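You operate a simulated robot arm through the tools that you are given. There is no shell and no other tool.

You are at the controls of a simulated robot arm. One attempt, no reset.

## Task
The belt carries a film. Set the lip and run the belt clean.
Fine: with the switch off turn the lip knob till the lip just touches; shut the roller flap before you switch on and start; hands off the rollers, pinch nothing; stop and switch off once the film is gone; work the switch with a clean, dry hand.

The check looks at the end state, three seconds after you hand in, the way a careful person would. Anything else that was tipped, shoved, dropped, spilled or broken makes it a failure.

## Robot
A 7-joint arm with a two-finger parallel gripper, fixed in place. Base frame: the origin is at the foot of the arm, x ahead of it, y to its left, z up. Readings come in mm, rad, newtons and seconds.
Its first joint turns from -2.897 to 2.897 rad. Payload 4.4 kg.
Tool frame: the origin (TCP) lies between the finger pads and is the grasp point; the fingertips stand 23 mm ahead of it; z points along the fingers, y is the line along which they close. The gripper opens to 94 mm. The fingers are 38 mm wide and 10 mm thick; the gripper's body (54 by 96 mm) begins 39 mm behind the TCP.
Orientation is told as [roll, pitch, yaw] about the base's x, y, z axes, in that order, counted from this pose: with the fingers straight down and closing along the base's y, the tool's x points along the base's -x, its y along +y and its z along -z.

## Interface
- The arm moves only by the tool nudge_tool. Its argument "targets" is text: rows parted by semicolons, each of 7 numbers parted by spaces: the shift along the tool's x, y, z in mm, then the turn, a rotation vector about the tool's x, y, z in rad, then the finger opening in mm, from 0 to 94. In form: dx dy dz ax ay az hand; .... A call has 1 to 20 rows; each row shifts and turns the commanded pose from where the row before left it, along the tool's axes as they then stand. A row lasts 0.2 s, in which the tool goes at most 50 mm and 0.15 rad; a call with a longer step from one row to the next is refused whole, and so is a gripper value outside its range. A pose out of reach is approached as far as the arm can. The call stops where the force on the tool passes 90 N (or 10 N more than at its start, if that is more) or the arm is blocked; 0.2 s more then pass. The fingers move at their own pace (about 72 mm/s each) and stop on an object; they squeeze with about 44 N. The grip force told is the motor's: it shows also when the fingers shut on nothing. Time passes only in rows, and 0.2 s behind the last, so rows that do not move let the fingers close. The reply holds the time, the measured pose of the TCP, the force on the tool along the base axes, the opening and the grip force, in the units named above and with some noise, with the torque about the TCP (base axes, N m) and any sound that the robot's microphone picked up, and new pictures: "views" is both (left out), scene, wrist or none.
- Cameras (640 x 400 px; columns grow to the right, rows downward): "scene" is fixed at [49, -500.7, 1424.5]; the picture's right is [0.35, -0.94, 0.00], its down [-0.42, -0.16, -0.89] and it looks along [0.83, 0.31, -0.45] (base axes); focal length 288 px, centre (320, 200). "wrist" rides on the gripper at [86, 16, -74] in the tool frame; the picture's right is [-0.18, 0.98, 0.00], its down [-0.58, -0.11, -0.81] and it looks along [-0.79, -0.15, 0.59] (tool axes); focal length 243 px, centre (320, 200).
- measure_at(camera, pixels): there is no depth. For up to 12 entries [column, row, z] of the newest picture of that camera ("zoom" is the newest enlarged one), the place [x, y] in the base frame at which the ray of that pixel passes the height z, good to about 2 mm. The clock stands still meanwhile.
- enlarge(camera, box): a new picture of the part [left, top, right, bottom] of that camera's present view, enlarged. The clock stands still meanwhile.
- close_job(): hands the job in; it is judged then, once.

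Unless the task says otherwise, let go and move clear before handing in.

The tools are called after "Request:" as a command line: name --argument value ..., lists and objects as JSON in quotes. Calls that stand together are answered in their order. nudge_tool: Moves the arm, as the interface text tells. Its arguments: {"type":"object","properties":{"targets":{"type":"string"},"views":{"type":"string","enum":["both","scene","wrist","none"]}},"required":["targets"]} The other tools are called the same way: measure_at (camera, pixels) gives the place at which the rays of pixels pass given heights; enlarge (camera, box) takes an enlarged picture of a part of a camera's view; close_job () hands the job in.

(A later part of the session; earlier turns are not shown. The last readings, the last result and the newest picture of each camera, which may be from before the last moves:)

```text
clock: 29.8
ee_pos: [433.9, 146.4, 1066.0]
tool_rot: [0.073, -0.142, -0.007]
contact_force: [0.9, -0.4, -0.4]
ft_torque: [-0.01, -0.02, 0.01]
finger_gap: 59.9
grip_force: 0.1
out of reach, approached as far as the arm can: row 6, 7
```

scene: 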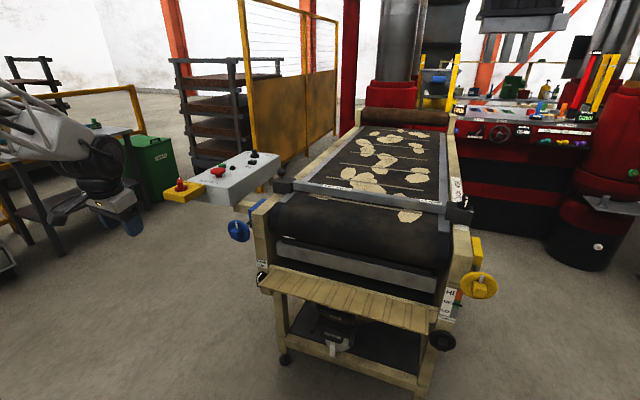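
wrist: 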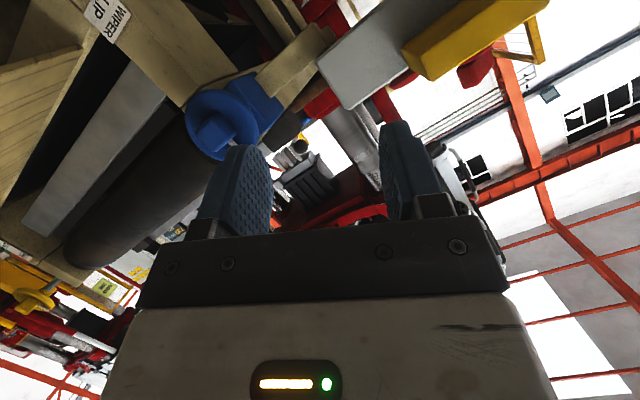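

Nearly straight-down again. I'll level out, return to y ≈ 8 higher up, and test positive twist there.

Request:
nudge_tool --targets "0 0 -30 0.037 0.071 0 60; 0 0 -30 0.036 0.071 0 60; 0 -35 -30 0 0 0 60; 0 -35 -30 0 0 0 60; 0 -35 -20 0 0 0 60; 0 -33 -20 0 0 0 60; 0 0 0 0 0 0 60" --views "none"

Request:
nudge_tool --targets "0 0 0 0 0 0.14 60; 0 0 0 0 0 0.14 60; 0 0 0 0 0 0.14 60; 0 0 0 0 0 0.14 60; 0 0 0 0 0 0.14 60; 0 0 0 0 0 0.14 60; 0 0 0 0 0 0 60" --views "none"

```text
clock: 31.4
ee_pos: [428.7, 4.1, 1224.6]
tool_rot: [0.001, 0.0, -0.001]
contact_force: [-0.5, -0.1, -0.7]
ft_torque: [-0.01, 0.01, -0.04]
finger_gap: 59.9
grip_force: 0.0
```

```text
clock: 33.0
ee_pos: [427.3, 5.5, 1226.2]
tool_rot: [0.0, 0.001, -0.846]
contact_force: [0.7, -0.3, -0.4]
ft_torque: [-0.01, -0.01, -0.01]
finger_gap: 60.2
grip_force: 0.0
```

A +0.84 twist was fine. I'll continue to a total of π, which puts the gripper flipped and equivalent for gripping.

Request:
nudge_tool --targets "0 0 0 0 0 0.145 60; 0 0 0 0 0 0.145 60; 0 0 0 0 0 0.145 60; 0 0 0 0 0 0.145 60; 0 0 0 0 0 0.145 60; 0 0 0 0 0 0.145 60; 0 0 0 0 0 0.145 60; 0 0 0 0 0 0.145 60; 0 0 0 0 0 0.145 60; 0 0 0 0 0 0.145 60; 0 0 0 0 0 0.145 60; 0 0 0 0 0 0.145 60; 0 0 0 0 0 0.145 60; 0 0 0 0 0 0.145 60; 0 0 0 0 0 0.145 60; 0 0 0 0 0 0.122 60; 0 0 0 0 0 0 60"

```text
clock: 36.6
ee_pos: [423.4, -39.4, 1227.0]
tool_rot: [-0.015, 0.001, -3.123]
contact_force: [0.7, 0.5, 0.4]
ft_torque: [-0.02, 0.01, 0.02]
finger_gap: 60.2
grip_force: 0.0
out of reach, approached as far as the arm can: row 15, 16
```

scene: 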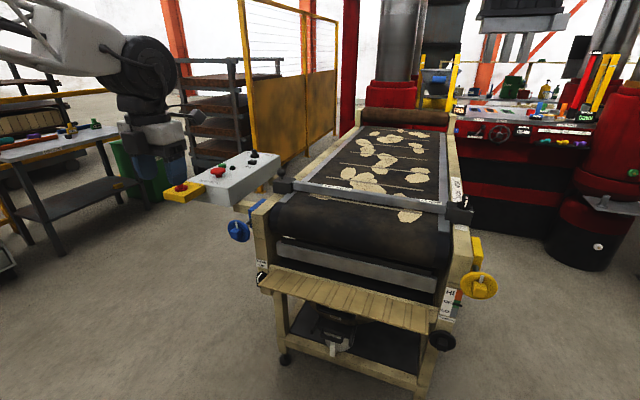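
wrist: 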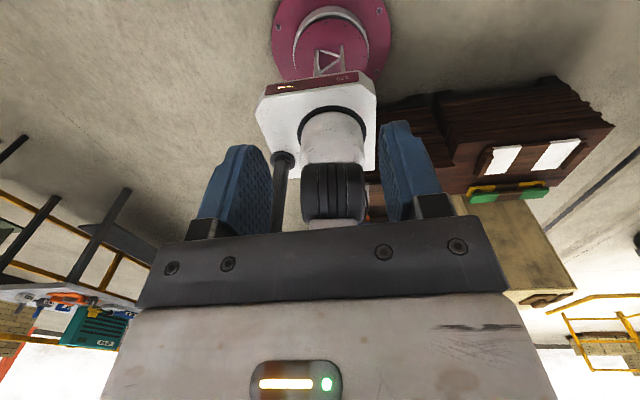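

The twist hits its end near +2.9 rad, so the last joint is roughly centred at zero twist and wasn't the culprit. The limits appear when the arm is folded close and low. I'll untwist and try coming down further out, on the free left side at y ≈ 170, then slide to the knob below the blue wheel.

Request:
nudge_tool --targets "0 0 0 0 0 -0.149 60; 0 0 0 0 0 -0.149 60; 0 0 0 0 0 -0.149 60; 0 0 0 0 0 -0.149 60; 0 0 0 0 0 -0.149 60; 0 0 0 0 0 -0.149 60; 0 0 0 0 0 -0.149 60; 0 0 0 0 0 -0.149 60; 0 0 0 0 0 -0.149 60; 0 0 0 0 0 -0.149 60; 0 0 0 0 0 -0.149 60; 0 0 0 0 0 -0.149 60; 0 0 0 0 0 -0.149 60; 0 0 0 0 0 -0.149 60; 0 0 0 0 0 -0.149 60; 0 0 0 0 0 -0.149 60; 0 0 0 0 0 -0.149 60; 0 0 0 0 0 -0.149 60; 0 0 0 0 0 -0.149 60; 0 0 0 0 0 -0.149 60" --views "none"

Request:
nudge_tool --targets "-20 30 0 0 0 -0.14 60; -20 40 0 0 0 0 60; -20 40 0 0 0 0 60; -20 40 0 0 0 0 60; -30 30 0 0 0 0 60; -30 20 0 0 0 0 60; -30 10 0 0 0 0 60; 0 0 0 0 -0.12 0 60; 0 0 0 0 -0.12 0 60; 0 0 0 0 -0.12 0 60; 0 0 0 0 -0.12 0 60; 0 0 0 0 -0.12 0 60; 0 0 0 0 -0.12 0 60; 0 0 0 0 -0.12 0 60; 0 0 0 0 -0.06 0 60; 0 0 0 0 0 0 60"

```text
clock: 40.8
ee_pos: [424.2, -37.5, 1227.4]
tool_rot: [0.0, 0.001, -0.157]
contact_force: [0.3, -0.1, 0.0]
ft_torque: [-0.03, 0.0, 0.03]
finger_gap: 60.0
grip_force: 0.0
```

```text
clock: 44.2
ee_pos: [601.6, 164.4, 1229.2]
tool_rot: [0.001, -0.902, -0.017]
contact_force: [0.6, 0.1, -0.2]
ft_torque: [0.04, 0.01, -0.01]
finger_gap: 60.2
grip_force: 0.0
```

scene: 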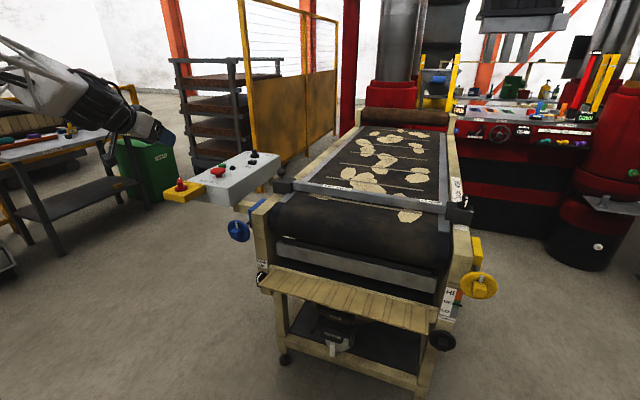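
wrist: 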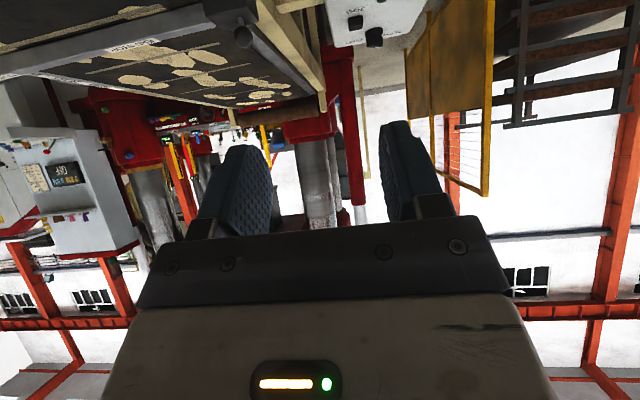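

Reached (602, 164, 1229) at tilt 0.9. Before descending I'll check the yellow switch box's corners so I pass it with clearance.

Request:
measure_at --camera "scene" --pixels '[[162.5, 193, 970], [162.5, 193, 990], [184.5, 197, 970], [184.5, 197, 990], [205, 184.5, 970], [205, 184.5, 990], [222, 201, 960], [222, 201, 990], [180, 189, 980], [238, 230, 890], [238, 221, 890], [238, 240, 890]]'

```text
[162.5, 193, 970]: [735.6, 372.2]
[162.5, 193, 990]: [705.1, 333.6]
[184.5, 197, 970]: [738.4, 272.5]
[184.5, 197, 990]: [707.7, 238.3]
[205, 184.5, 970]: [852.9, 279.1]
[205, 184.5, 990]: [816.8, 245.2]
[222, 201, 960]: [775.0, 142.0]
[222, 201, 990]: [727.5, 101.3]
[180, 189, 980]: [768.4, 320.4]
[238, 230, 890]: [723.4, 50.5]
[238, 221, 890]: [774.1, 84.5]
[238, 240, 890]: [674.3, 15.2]
```

The yellow box starts at x ≈ 707 and y ≈ 238, and the white console at x ≈ 770, so descending at x ≈ 620–650, y ≈ 164 is clear.

Request:
nudge_tool --targets "33 0 30 0 0 0 60; 33 0 30 0 0 0 60; 33 0 30 0 0 0 60; 33 0 30 0 0 0 60; 33 0 30 0 0 0 60; 33 0 30 0 0 0 60; 33 0 30 0 0 0 60; 33 0 30 0 0 0 60; 0 0 0 0 0 0 60" --views "scene"

```text
clock: 46.2
ee_pos: [628.0, 164.3, 874.1]
tool_rot: [0.002, -0.9, -0.02]
contact_force: [0.3, -0.4, 1.0]
ft_torque: [0.0, -0.01, -0.03]
finger_gap: 59.8
grip_force: 0.1
```

scene: 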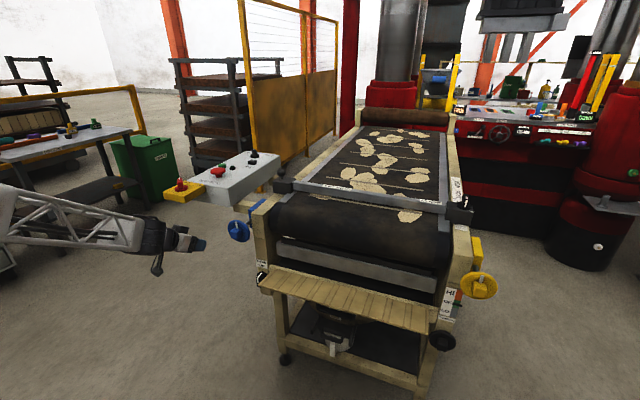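

No trouble here at (628, 164, 874). I'll continue down and slightly out, to x ≈ 690, z ≈ 700.

Request:
nudge_tool --targets "24 0 29 0 0 0 60; 24 0 29 0 0 0 60; 20 0 29 0 0 0 60; 15 0 34 0 0 0 60; 15 0 34 0 0 0 60; 0 0 0 0 0 0 60"

```text
clock: 47.6
ee_pos: [688.4, 161.9, 698.9]
tool_rot: [0.001, -0.902, -0.021]
contact_force: [0.5, -0.3, -0.3]
ft_torque: [0.01, -0.01, 0.03]
finger_gap: 59.9
grip_force: 0.0
```

scene: 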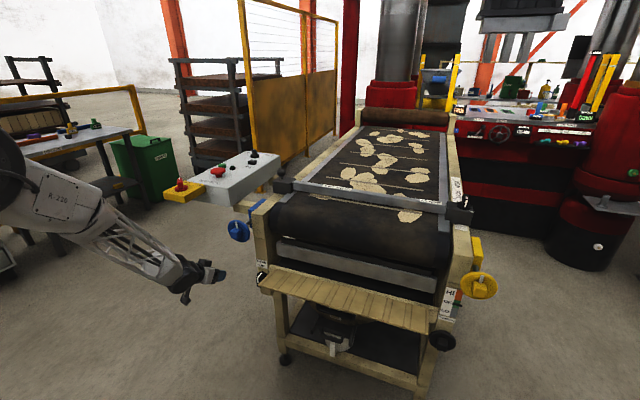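
wrist: 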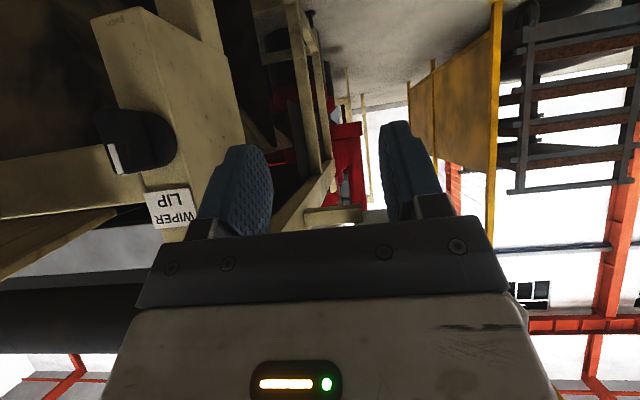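

Reached (688, 162, 699), so a farther-out approach works. I'll try a bit more tilt here before sliding towards the knob.

Request:
nudge_tool --targets "0 0 0 0 -0.1 0 60; 0 0 0 0 -0.1 0 60; 0 0 0 0 -0.1 0 60; 0 0 0 0 -0.1 0 60; 0 0 0 0 0 0 60" --views "scene"

```text
clock: 48.8
ee_pos: [687.3, 163.8, 699.8]
tool_rot: [0.004, -1.303, -0.022]
contact_force: [-0.2, -0.2, 0.0]
ft_torque: [-0.01, -0.02, 0.01]
finger_gap: 59.7
grip_force: 0.0
```

scene: 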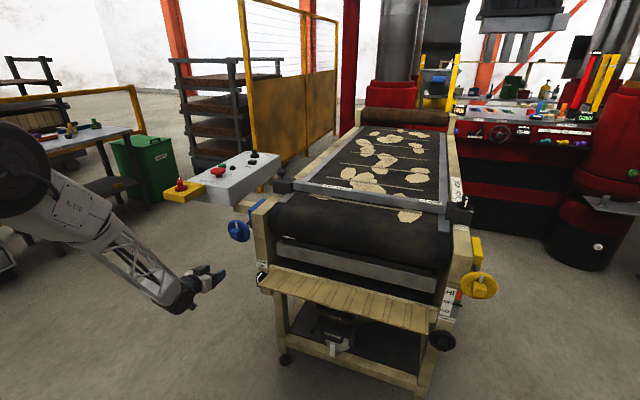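

Tilt 1.3 works too. I'll go on to about 1.5 (nearly level), back off slightly, drop to knob height and slide partway towards y ≈ 5.

Request:
nudge_tool --targets "0 0 0 0 -0.1 0 60; 0 0 0 0 -0.1 0 60; 20 0 -18 0 0 0 60; 18 0 -18 0 0 0 60; 0 -30 0 0 0 0 60; 0 -30 0 0 0 0 60; 0 -30 0 0 0 0 60; 0 0 0 0 0 0 60"

```text
clock: 50.6
ee_pos: [656.7, 103.4, 693.8]
tool_rot: [-0.505, -1.486, 0.478]
contact_force: [0.0, 0.8, -0.4]
ft_torque: [0.01, 0.02, 0.01]
finger_gap: 60.0
grip_force: 0.0
out of reach, approached as far as the arm can: row 4, 5, 6, 7
```

scene: 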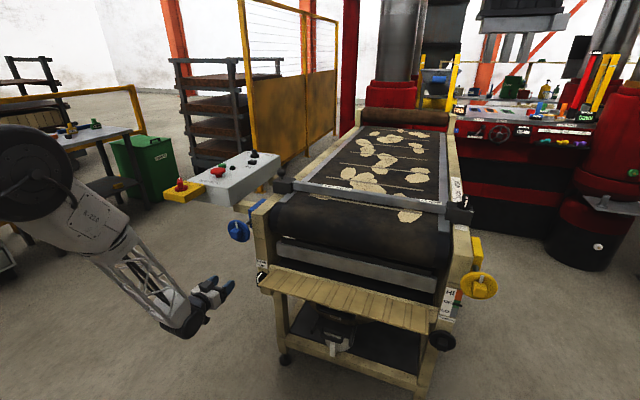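
wrist: 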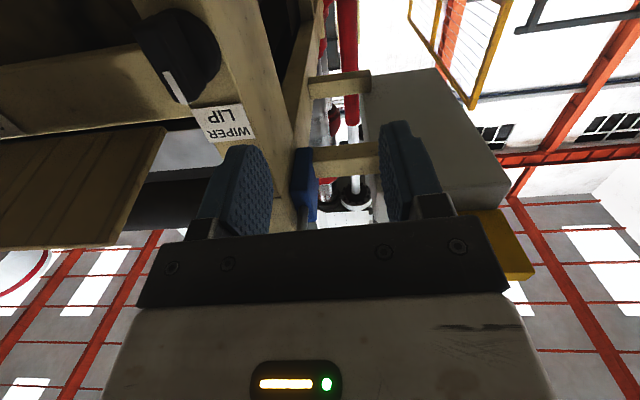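

Level tilt is only reachable further out; orientation here is otherwise straight. I'll settle for tilt ≈ 1.09 and move to a pre-grasp point at about (695, 5, 668), just short of the knob.

Request:
nudge_tool --targets "0 0 0 0 0.1 0 60; 0 0 0 0 0.1 0 60; 0 0 0 0 0.1 0 60; 0 0 0 0 0.1 0 60; 5 0 40 0 0 0 60; 0 -30 6 0 0 0 60; 0 -30 0 0 0 0 60; 0 0 0 0 0 0 60"

```text
clock: 52.4
ee_pos: [692.6, 73.8, 670.7]
tool_rot: [0.011, -1.101, -0.052]
contact_force: [0.5, 0.7, 0.2]
ft_torque: [-0.01, -0.02, -0.04]
finger_gap: 59.9
grip_force: 0.1
out of reach, approached as far as the arm can: row 1, 6, 7
```

scene: 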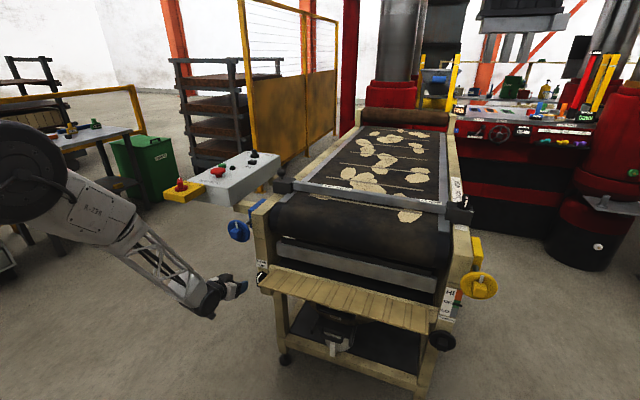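
wrist: 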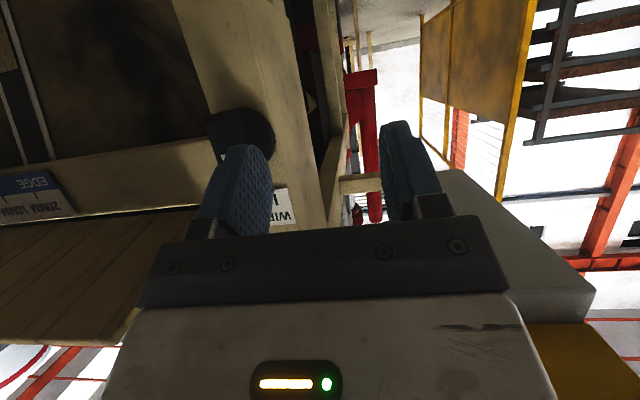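

The reachability pattern now makes sense: near y = 0 the hand must be turned a little out of the arm's plane. Yawing it about -0.25 rad, so the body leans left away from the flap, should reach the knob. I'll yaw, tilt to 1.3 and slide to pre-grasp.

Request:
nudge_tool --targets "0 0 0 0.089 0 0.045 60; 0 0 0 0.089 0 0.045 60; 0 0 0 0 -0.1 0 60; 0 0 0 0 -0.1 0 60; -3 -29 5 0 0 0 60; -3 -29 5 0 0 0 60; 0 0 0 0 0 0 60"

```text
clock: 54.0
ee_pos: [691.5, 12.6, 675.8]
tool_rot: [0.001, -1.3, -0.219]
contact_force: [-0.3, 0.0, -0.3]
ft_torque: [0.01, 0.01, 0.0]
finger_gap: 60.2
grip_force: 0.0
```

scene: 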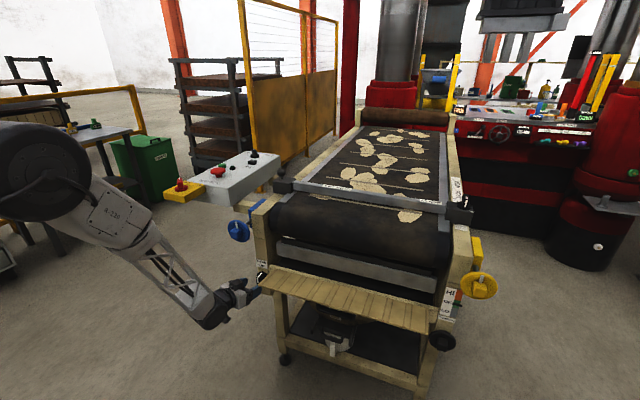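
wrist: 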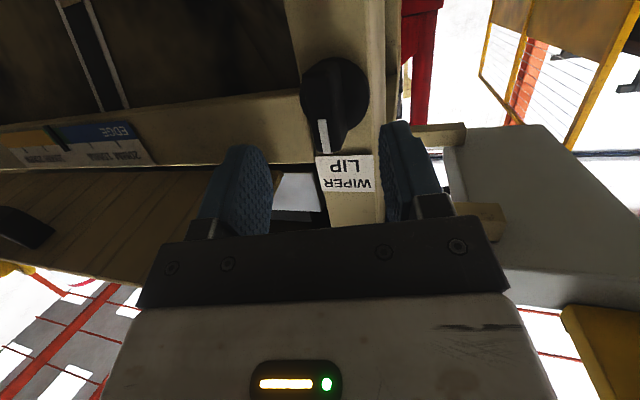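

That worked: (691, 13, 676), all rows reached. I'll check the knob alignment and the clearance to the flap in close-ups before closing in.

Request:
enlarge --camera "wrist" --box '[200, 40, 440, 220]'

Request:
enlarge --camera "scene" --box '[210, 250, 306, 320]'

Request:
measure_at --camera "wrist" --pixels '[[322, 147, 682], [340, 60, 641], [345, 100, 661], [322, 120, 675]]'

Request:
enlarge --camera "scene" --box '[272, 228, 352, 278]'

```text
2.22 times, centred on (320, 130) of wrist
```

zoom: 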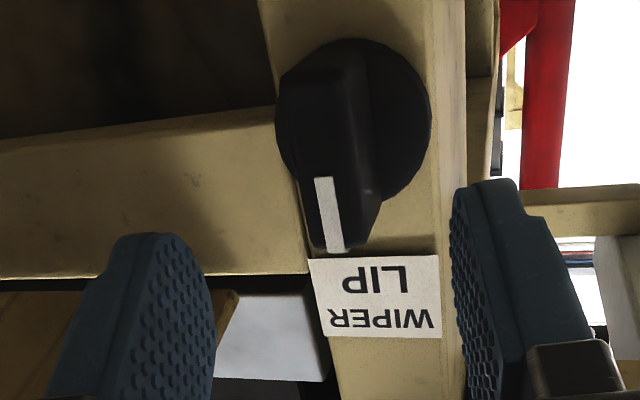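

```text
5.71 times, centred on (258, 285) of scene
```

zoom: 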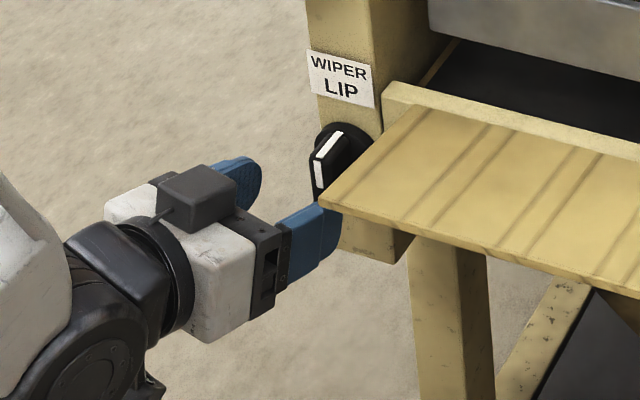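

```text
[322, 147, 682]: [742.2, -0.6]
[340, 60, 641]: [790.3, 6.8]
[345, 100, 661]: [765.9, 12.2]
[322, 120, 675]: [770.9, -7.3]
```

```text
8.00 times, centred on (312, 253) of scene
```

zoom: 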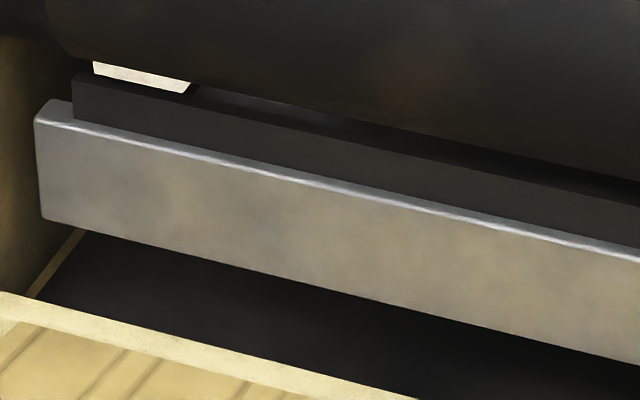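

The fingers straddle the knob bar, and there's a clear gap at the lip (the cream strip at zoom (140,77)) to use as the reference. I'll advance 40 mm along the tool axis.

Request:
nudge_tool --targets "0 0 14 0 0 0 60; 0 0 14 0 0 0 60; 0 0 12 0 0 0 60; 0 0 0 0 0 0 60"

Request:
enlarge --camera "scene" --box '[210, 250, 306, 320]'

Request:
enlarge --camera "wrist" --box '[200, 40, 440, 220]'

```text
clock: 55.0
ee_pos: [728.9, 6.2, 663.7]
tool_rot: [-0.001, -1.3, -0.218]
contact_force: [0.4, -0.2, -0.5]
ft_torque: [-0.01, -0.03, -0.03]
finger_gap: 60.1
grip_force: 0.1
```

scene: 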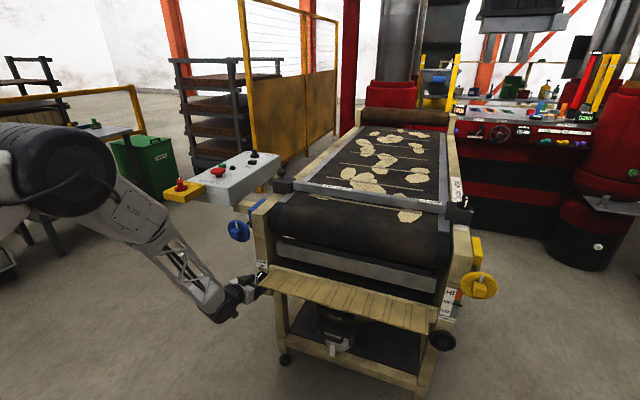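
wrist: 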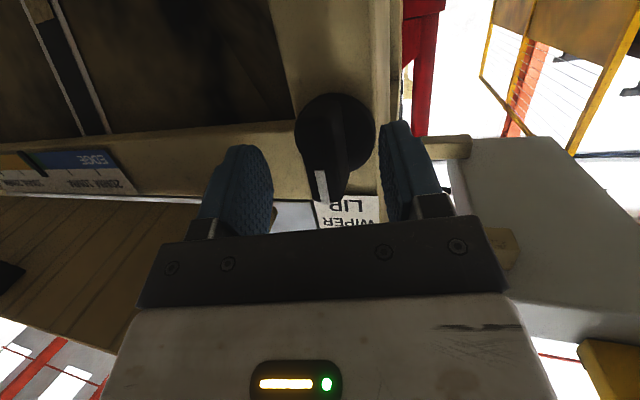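

```text
5.71 times, centred on (258, 285) of scene
```

zoom: 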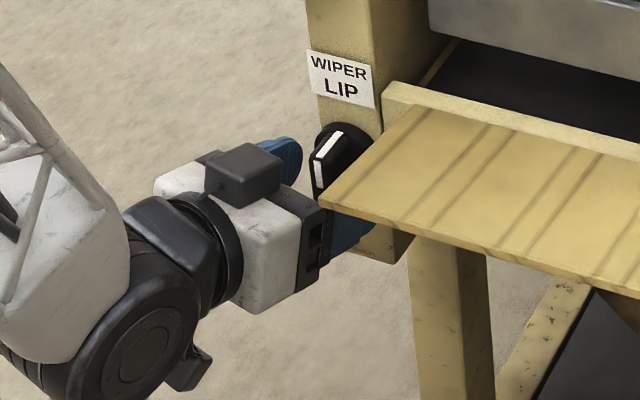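

```text
2.22 times, centred on (320, 130) of wrist
```

zoom: 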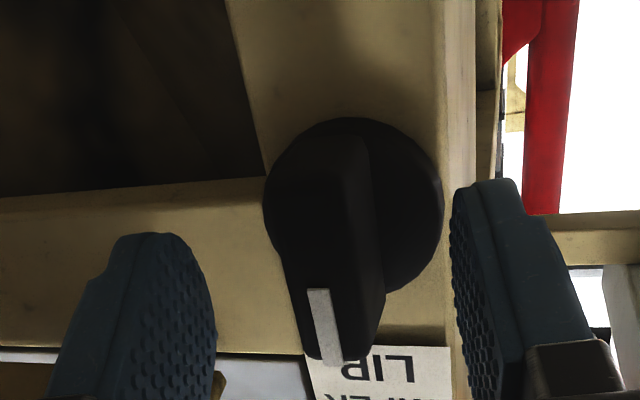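

The fingertips flank the bar (wrist zoom (330,330)). I'll close on it gently and check that nothing moves.

Request:
nudge_tool --targets "0 0 0 0 0 0 30; 0 0 0 0 0 0 20; 0 0 0 0 0 0 8; 0 0 0 0 0 0 8; 0 0 0 0 0 0 8"

Request:
enlarge --camera "wrist" --box '[200, 40, 440, 220]'

Request:
enlarge --camera "scene" --box '[272, 228, 352, 278]'

```text
clock: 56.2
ee_pos: [729.8, 8.4, 664.8]
tool_rot: [-0.002, -1.3, -0.216]
contact_force: [13.8, 44.2, -4.7]
ft_torque: [0.18, 0.0, 1.48]
finger_gap: 22.1
grip_force: 44.8
```

scene: 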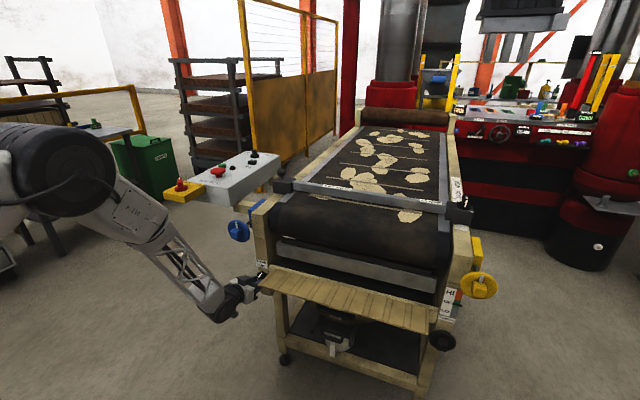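
wrist: 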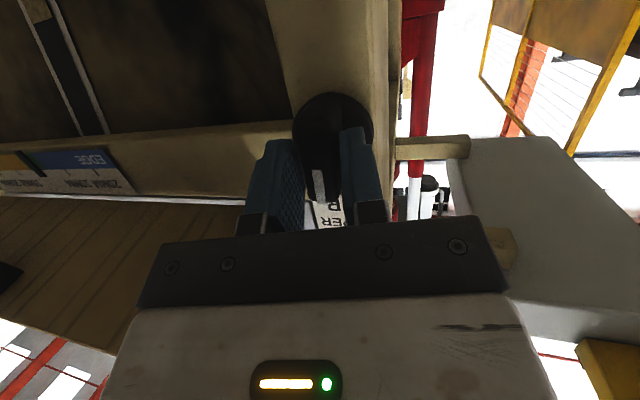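

```text
2.22 times, centred on (320, 130) of wrist
```

zoom: 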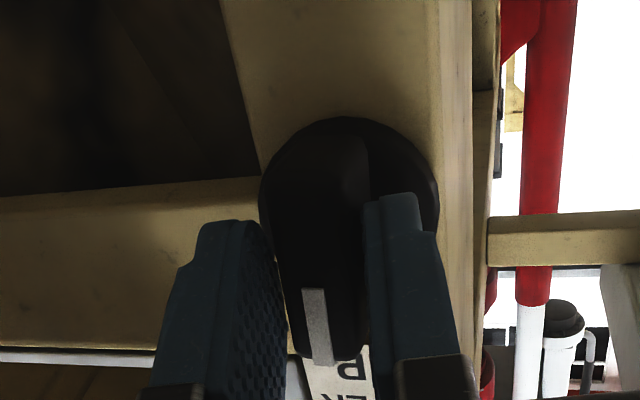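

```text
8.00 times, centred on (312, 253) of scene
```

zoom: 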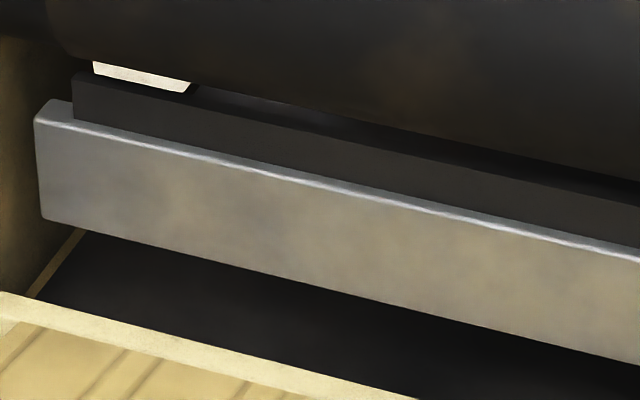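

The fingers stopped at 22 mm with only the left finger touching (side force +44 N), so the bar's centre is a few mm further +y. I'll shift the hand +y to centre it.

Request:
nudge_tool --targets "0 2 0 0 0 0 24; 0 2 0 0 0 0 20; 0 0 0 0 0 0 8; 0 0 0 0 0 0 8" --views "none"

```text
clock: 57.2
ee_pos: [728.9, 8.2, 662.0]
tool_rot: [0.0, -1.302, -0.222]
contact_force: [-21.4, -30.7, 6.6]
ft_torque: [-0.14, -0.32, 0.16]
finger_gap: 22.1
grip_force: 45.2
```

Now both pads hold the bar (22 mm), with a leftover side force of -31 N. I'll relieve it by about 1.6 mm, then turn the knob clockwise (about +x) by 0.2 rad as a test and look at the lip gap.

Request:
nudge_tool --targets "0 -1.6 0 0 0 0 8; 0 0 0 -0.0261 0.0218 0.094 8; 0 0 0 -0.0261 0.0218 0.094 8; 0 0 0 0 0 0 8"

Request:
enlarge --camera "scene" --box '[272, 228, 352, 278]'

Request:
enlarge --camera "wrist" --box '[200, 40, 440, 220]'

```text
clock: 57.8
ee_pos: [728.9, 8.9, 663.5]
tool_rot: [0.099, -1.281, -0.329]
contact_force: [-2.9, -18.0, 4.4]
ft_torque: [-0.09, 0.36, 0.47]
finger_gap: 22.8
grip_force: 44.8
out of reach, approached as far as the arm can: row 2
stopped in row 2: the force on the tool passed its limit at 96 N (the readings are from after the stop); the commanded pose is now the measured one
```

scene: 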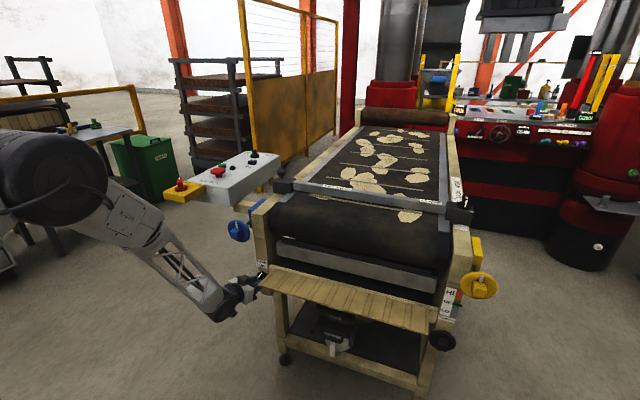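
wrist: 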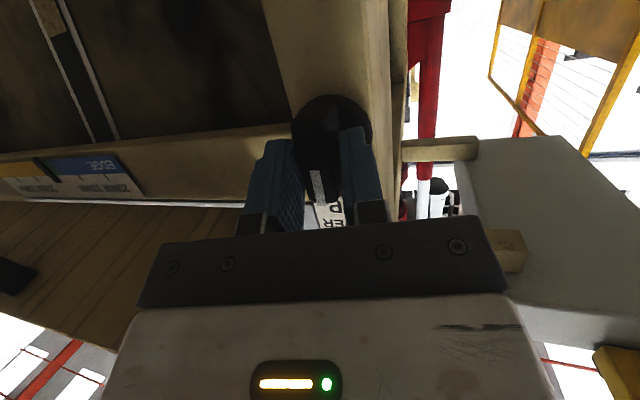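

```text
8.00 times, centred on (312, 253) of scene
```

zoom: 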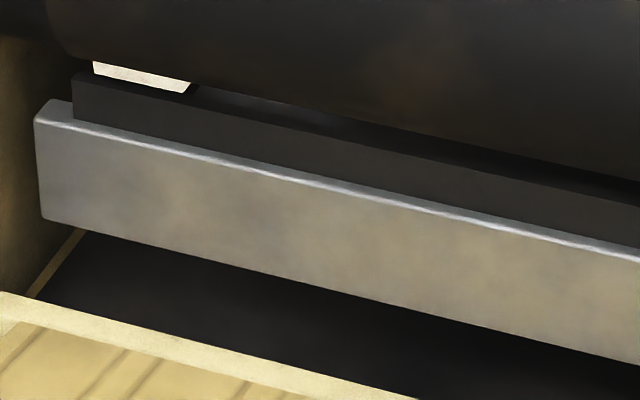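

```text
2.22 times, centred on (320, 130) of wrist
```

zoom: 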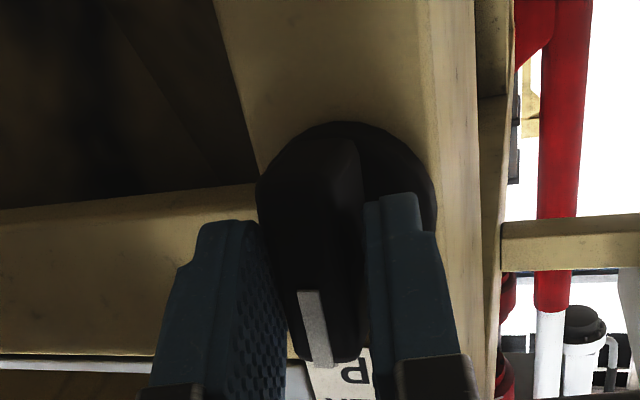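

The turn about base x pushed against the reach limit (row 2) and tripped the force stop, with the lip not visibly moved. Twisting about the tool axis uses only the last joint, so I'll loosen to a fork-like 27 mm and twist that way instead.

Request:
nudge_tool --targets "0 0 0 0 0 0 28; 0 0 0 0 0 0 28; 0 0 0 0 0 0 28" --views "none"

Request:
nudge_tool --targets "0 0 0 0 0 0.1 28; 0 0 0 0 0 0.1 28; 0 0 0 0 0 0.1 28; 0 0 0 0 0 0 28"

Request:
enlarge --camera "wrist" --box '[200, 40, 440, 220]'

Request:
enlarge --camera "scene" --box '[272, 228, 352, 278]'

```text
clock: 58.6
ee_pos: [727.6, 9.7, 663.5]
tool_rot: [0.099, -1.283, -0.329]
contact_force: [0.5, 0.2, 0.3]
ft_torque: [0.03, 0.0, -0.01]
finger_gap: 28.0
grip_force: 0.1
```

```text
clock: 59.3
ee_pos: [735.1, 25.9, 677.0]
tool_rot: [0.324, -1.239, -0.623]
contact_force: [-17.6, -71.1, 12.3]
ft_torque: [-1.42, -0.66, -0.66]
finger_gap: 59.4
grip_force: 36.1
out of reach, approached as far as the arm can: row 1, 2, 3
stopped in row 3: the force on the tool passed its limit at 96 N (the readings are from after the stop); the commanded pose is now the measured one
```

scene: 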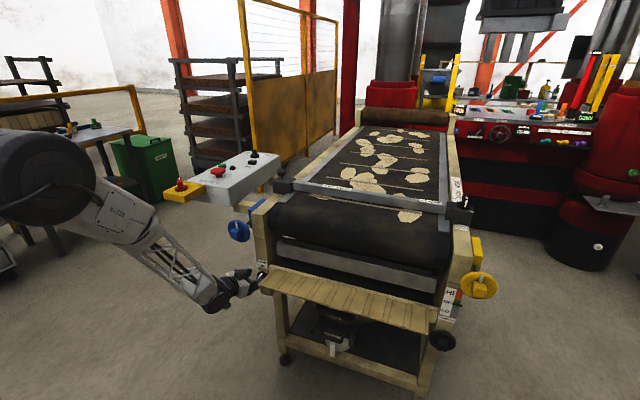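
wrist: 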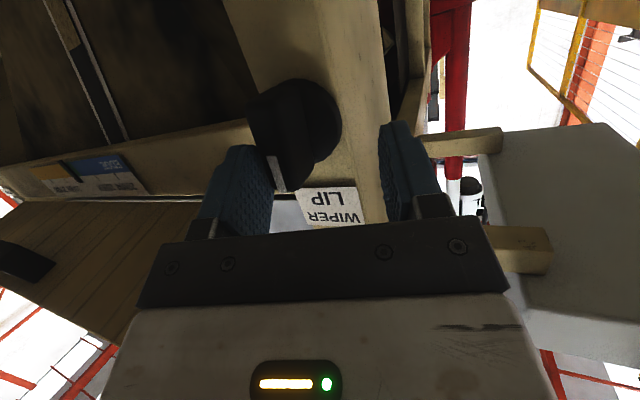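

```text
2.22 times, centred on (320, 130) of wrist
```

zoom: 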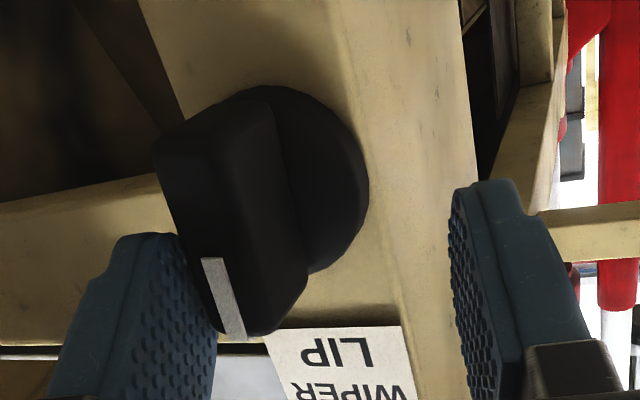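

```text
8.00 times, centred on (312, 253) of scene
```

zoom: 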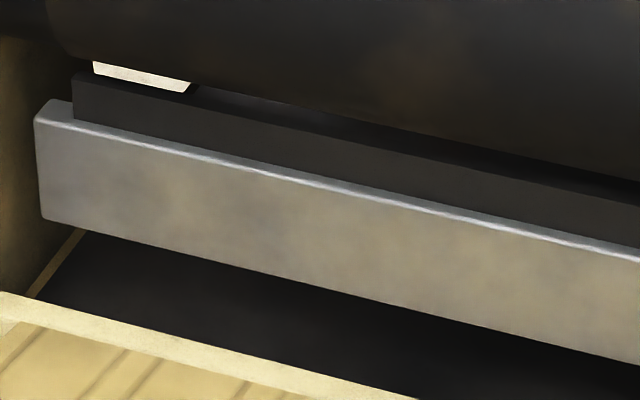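

The blocked twist dragged the hand sideways and spread the fingers to 59 mm; the lip still looks unchanged and the knob pointer is still roughly up. I'll ease the side load off and back straight away from the knob before choosing a better arm posture.

Request:
nudge_tool --targets "0 -5 0 0 0 0 60; 2.5 -5 -9 0 0 0 60; 3.5 -7 -13 0 0 0 60; 3.5 -7 -13 0 0 0 60; 3.5 -5 -13 0 0 0 60; 0 0 0 0 0 0 60"

Request:
enlarge --camera "scene" --box '[210, 250, 306, 320]'

```text
clock: 60.7
ee_pos: [686.1, 27.1, 687.0]
tool_rot: [0.294, -1.238, -0.595]
contact_force: [0.4, -0.2, -0.5]
ft_torque: [-0.01, -0.02, 0.03]
finger_gap: 60.2
grip_force: 0.0
out of reach, approached as far as the arm can: row 3, 4, 5
```

scene: 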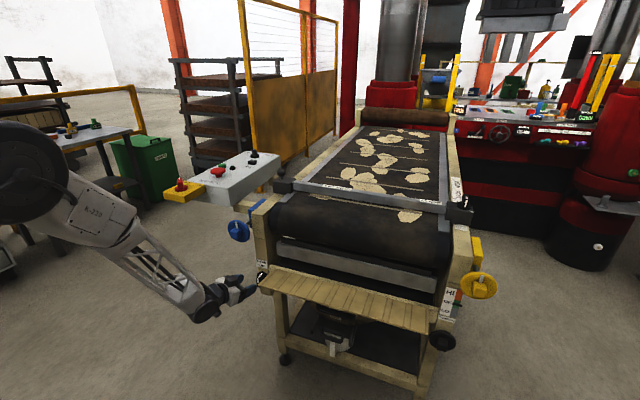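
wrist: 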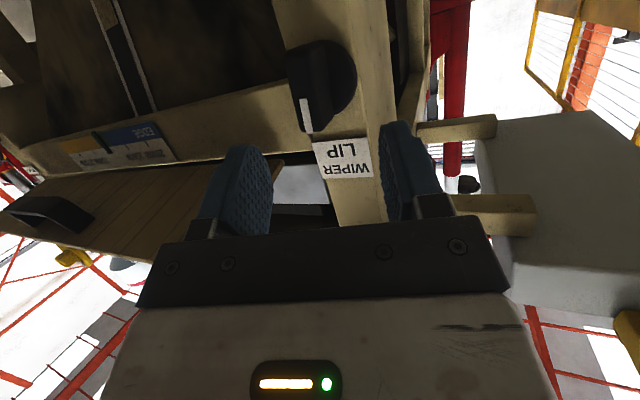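

```text
5.71 times, centred on (258, 285) of scene
```

zoom: 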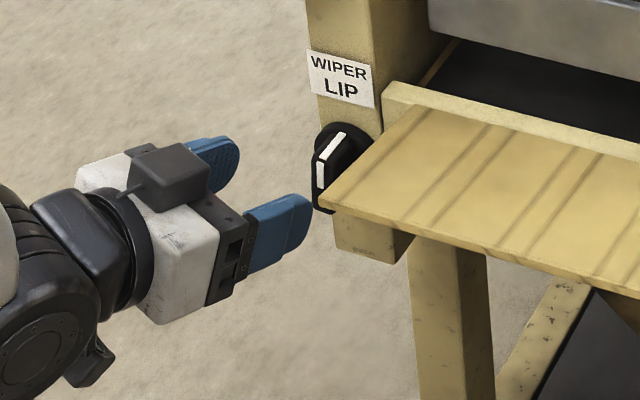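

The hand is clear of the knob, which still points about up. This wrist posture is near-singular, so instead I'll approach from the free left side with the fingers pointing along -y and push the top of the knob bar with closed fingertips. First I back out to the left and unwind.

Request:
nudge_tool --targets "7.6 37.8 -10.6 0 0 0 40; 7.6 37.8 -10.6 0 0 0 40; 7.6 37.8 -10.6 0 0 0 40; 0 0 0 -0.07 0.047 -0.073 30; 0 0 0 -0.07 0.047 -0.073 20; 0 0 0 -0.07 0.047 -0.073 10; 0 10 -10 0 0.1 0 0; 0 0 -20 0 0.1 0 0; 0 0 -20 0 0.1 0 0; 0 0 0 0 0 0 0"

```text
clock: 62.9
ee_pos: [643.2, 160.0, 713.5]
tool_rot: [-0.032, -0.822, -0.012]
contact_force: [-0.3, -0.3, 0.4]
ft_torque: [-0.02, 0.0, 0.0]
finger_gap: 0.1
grip_force: 42.3
```

scene: 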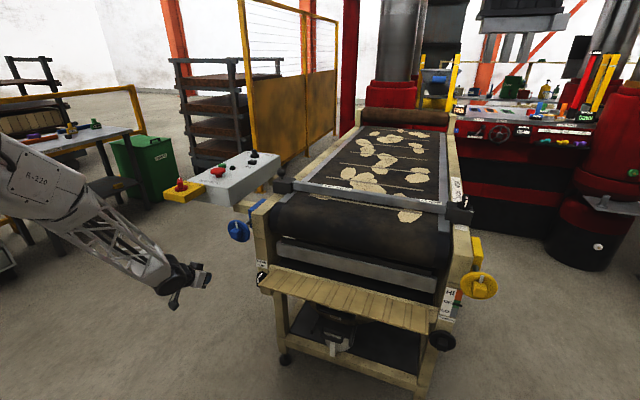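
wrist: 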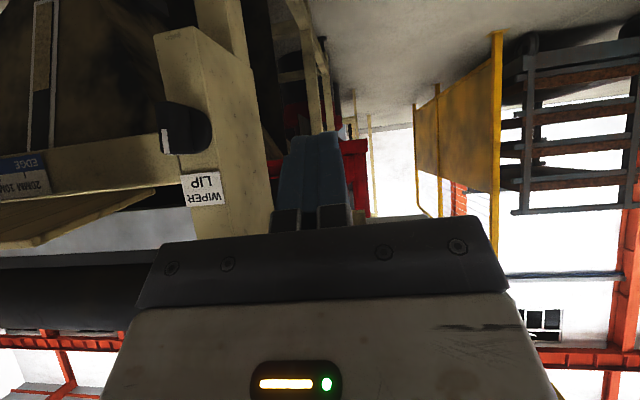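

All rows reached: (643, 160, 714), tilt 0.82. I'll yaw the hand clockwise towards pointing along -y, well clear of the machine.

Request:
nudge_tool --targets "0 0 0 0.102 0 0.0955 0; 0 0 0 0.102 0 0.0955 0; 0 0 0 0.102 0 0.0955 0; 0 0 0 0.102 0 0.0955 0; 0 0 0 0.102 0 0.0955 0; 0 0 0 0.102 0 0.0955 0; 0 0 0 0.102 0 0.0955 0; 0 0 0 0.102 0 0.0955 0; 0 0 0 0 0 0 0"

```text
clock: 64.9
ee_pos: [643.1, 158.4, 714.1]
tool_rot: [-0.007, -0.839, -1.149]
contact_force: [0.0, 0.0, -0.2]
ft_torque: [-0.03, 0.01, -0.03]
finger_gap: 0.0
grip_force: 42.8
```

scene: 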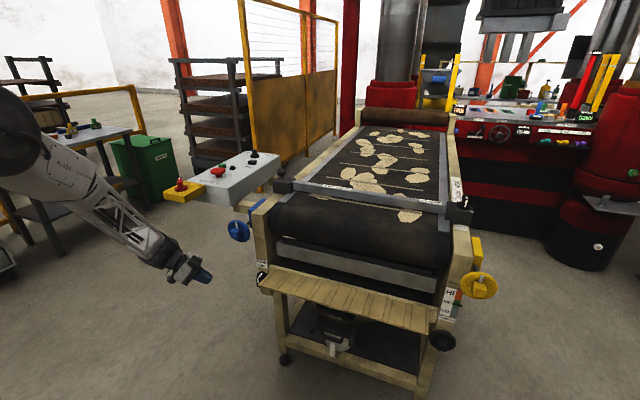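
wrist: 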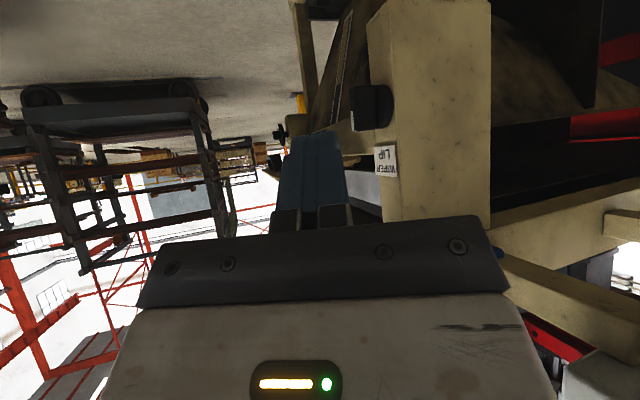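

Yawed to -1.15 without any trouble. I'll finish the yaw to about -1.5 and tilt towards level.

Request:
nudge_tool --targets "0 0 0 0.0885 0 0.0795 0; 0 0 0 0.0885 0 0.0795 0; 0 0 0 0.0885 0 0.0795 0; 0 0 0 0 -0.12 0 0; 0 0 0 0 -0.12 0 0; 0 0 0 0 -0.12 0 0; 0 0 0 0 -0.12 0 0; 0 0 0 0 -0.12 0 0; 0 0 0 0 0 0 0"

```text
clock: 66.9
ee_pos: [642.8, 159.3, 714.7]
tool_rot: [-0.025, -1.444, -1.485]
contact_force: [-0.8, -0.5, -0.8]
ft_torque: [0.0, 0.06, -0.01]
finger_gap: 0.0
grip_force: 42.8
```

scene: 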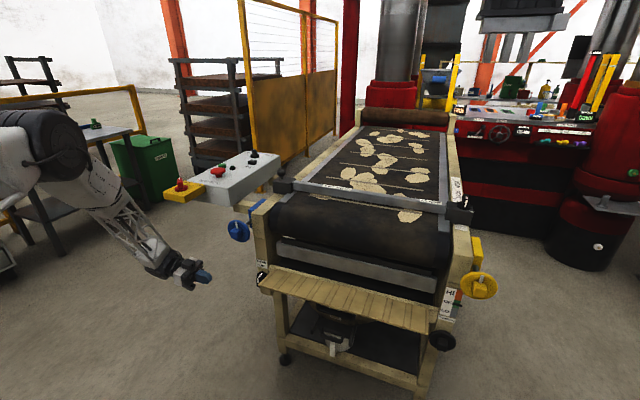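
wrist: 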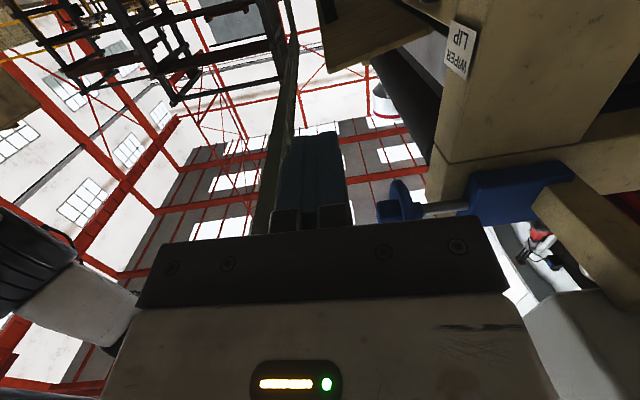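

The hand now points along -y, level, at (643, 159, 715). I'll move it out to x ≈ 749 and then in to y ≈ 75, fingertips level with the upper end of the knob bar.

Request:
nudge_tool --targets "4 33 0 0 0 0 0; 4 33 0 0 0 0 0; 0 32 0 0 0 0 0; 0 0 31 0 0 0 0; 0 0 31 0 0 0 0; 0 0 30 0 0 0 0; 0 0 0 0 0 0 0"

Request:
enlarge --camera "scene" --box '[210, 250, 306, 320]'

Request:
enlarge --camera "wrist" --box '[220, 20, 500, 230]'

```text
clock: 68.5
ee_pos: [747.0, 73.4, 694.7]
tool_rot: [-0.024, -1.442, -1.485]
contact_force: [1.2, -1.0, 0.5]
ft_torque: [-0.01, -0.03, -0.04]
finger_gap: 0.0
grip_force: 42.4
```

scene: 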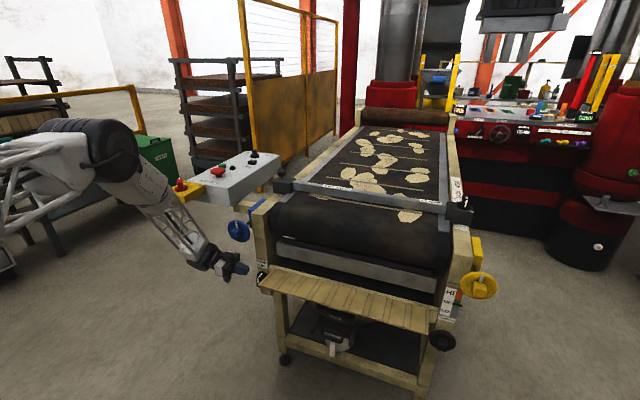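
wrist: 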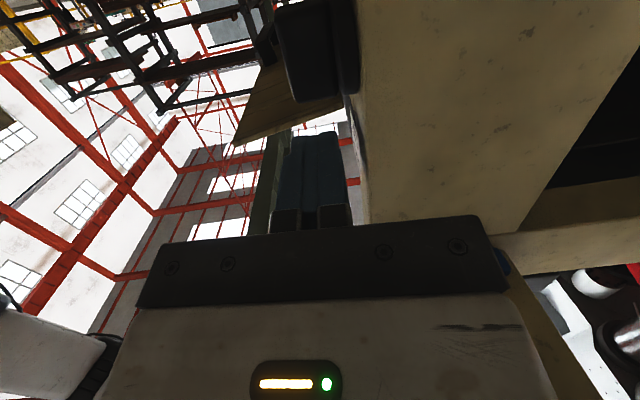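

```text
5.71 times, centred on (258, 285) of scene
```

zoom: 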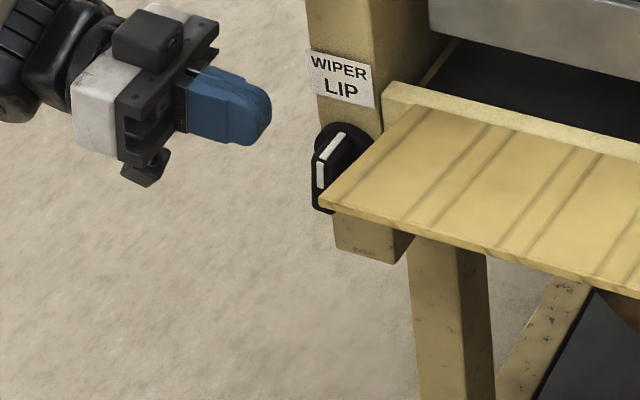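

```text
1.90 times, centred on (360, 125) of wrist
```

zoom: 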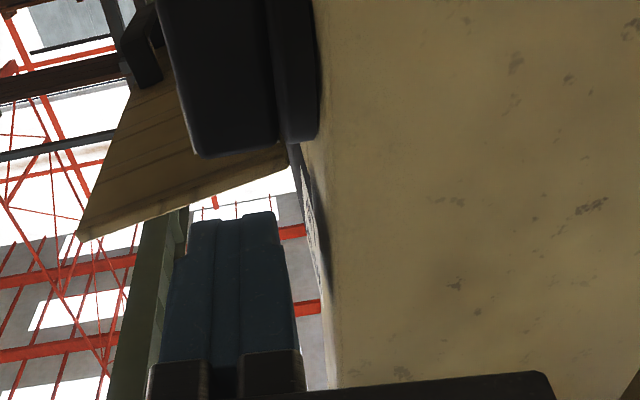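

In the wrist zoom the bar's top end (220,150), the disc edge (295,70) and the fingertips (230,215) line up well for a push. I'll advance 30 mm to just short of the bar, holding height.

Request:
nudge_tool --targets "-1.9 0 15 0 0 0 0; -1.9 0 15 0 0 0 0; 0 0 0 0 0 0 0"

Request:
enlarge --camera "scene" --box '[210, 250, 306, 320]'

Request:
enlarge --camera "wrist" --box '[220, 20, 500, 230]'

```text
clock: 69.3
ee_pos: [749.0, 42.9, 695.4]
tool_rot: [-0.024, -1.441, -1.484]
contact_force: [0.9, -0.2, 0.1]
ft_torque: [0.01, -0.03, 0.03]
finger_gap: 0.2
grip_force: 42.0
```

scene: 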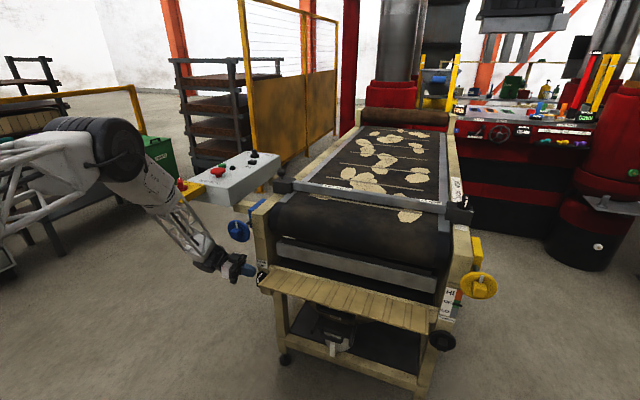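
wrist: 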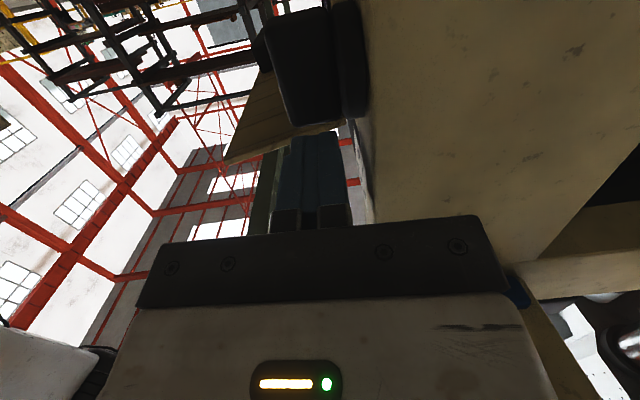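

```text
5.71 times, centred on (258, 285) of scene
```

zoom: 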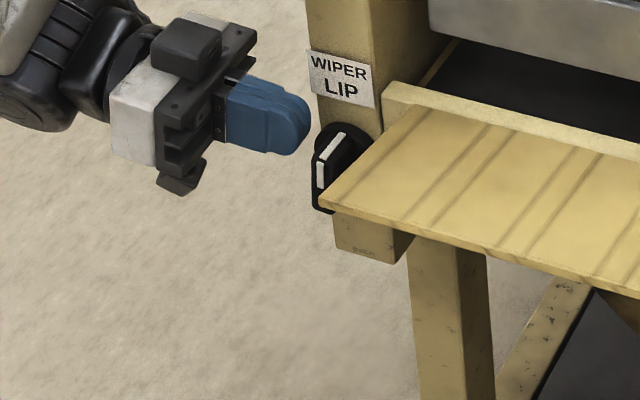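

```text
1.90 times, centred on (360, 125) of wrist
```

zoom: 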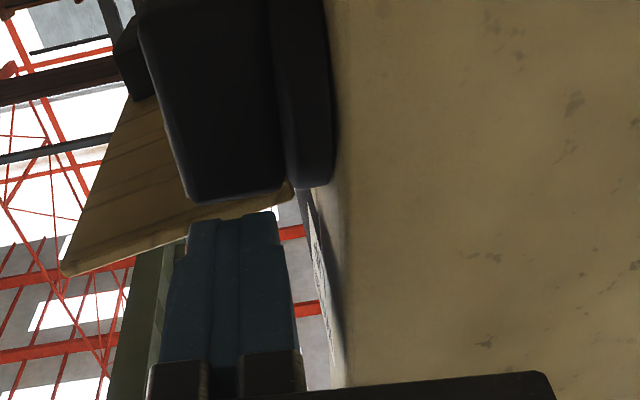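

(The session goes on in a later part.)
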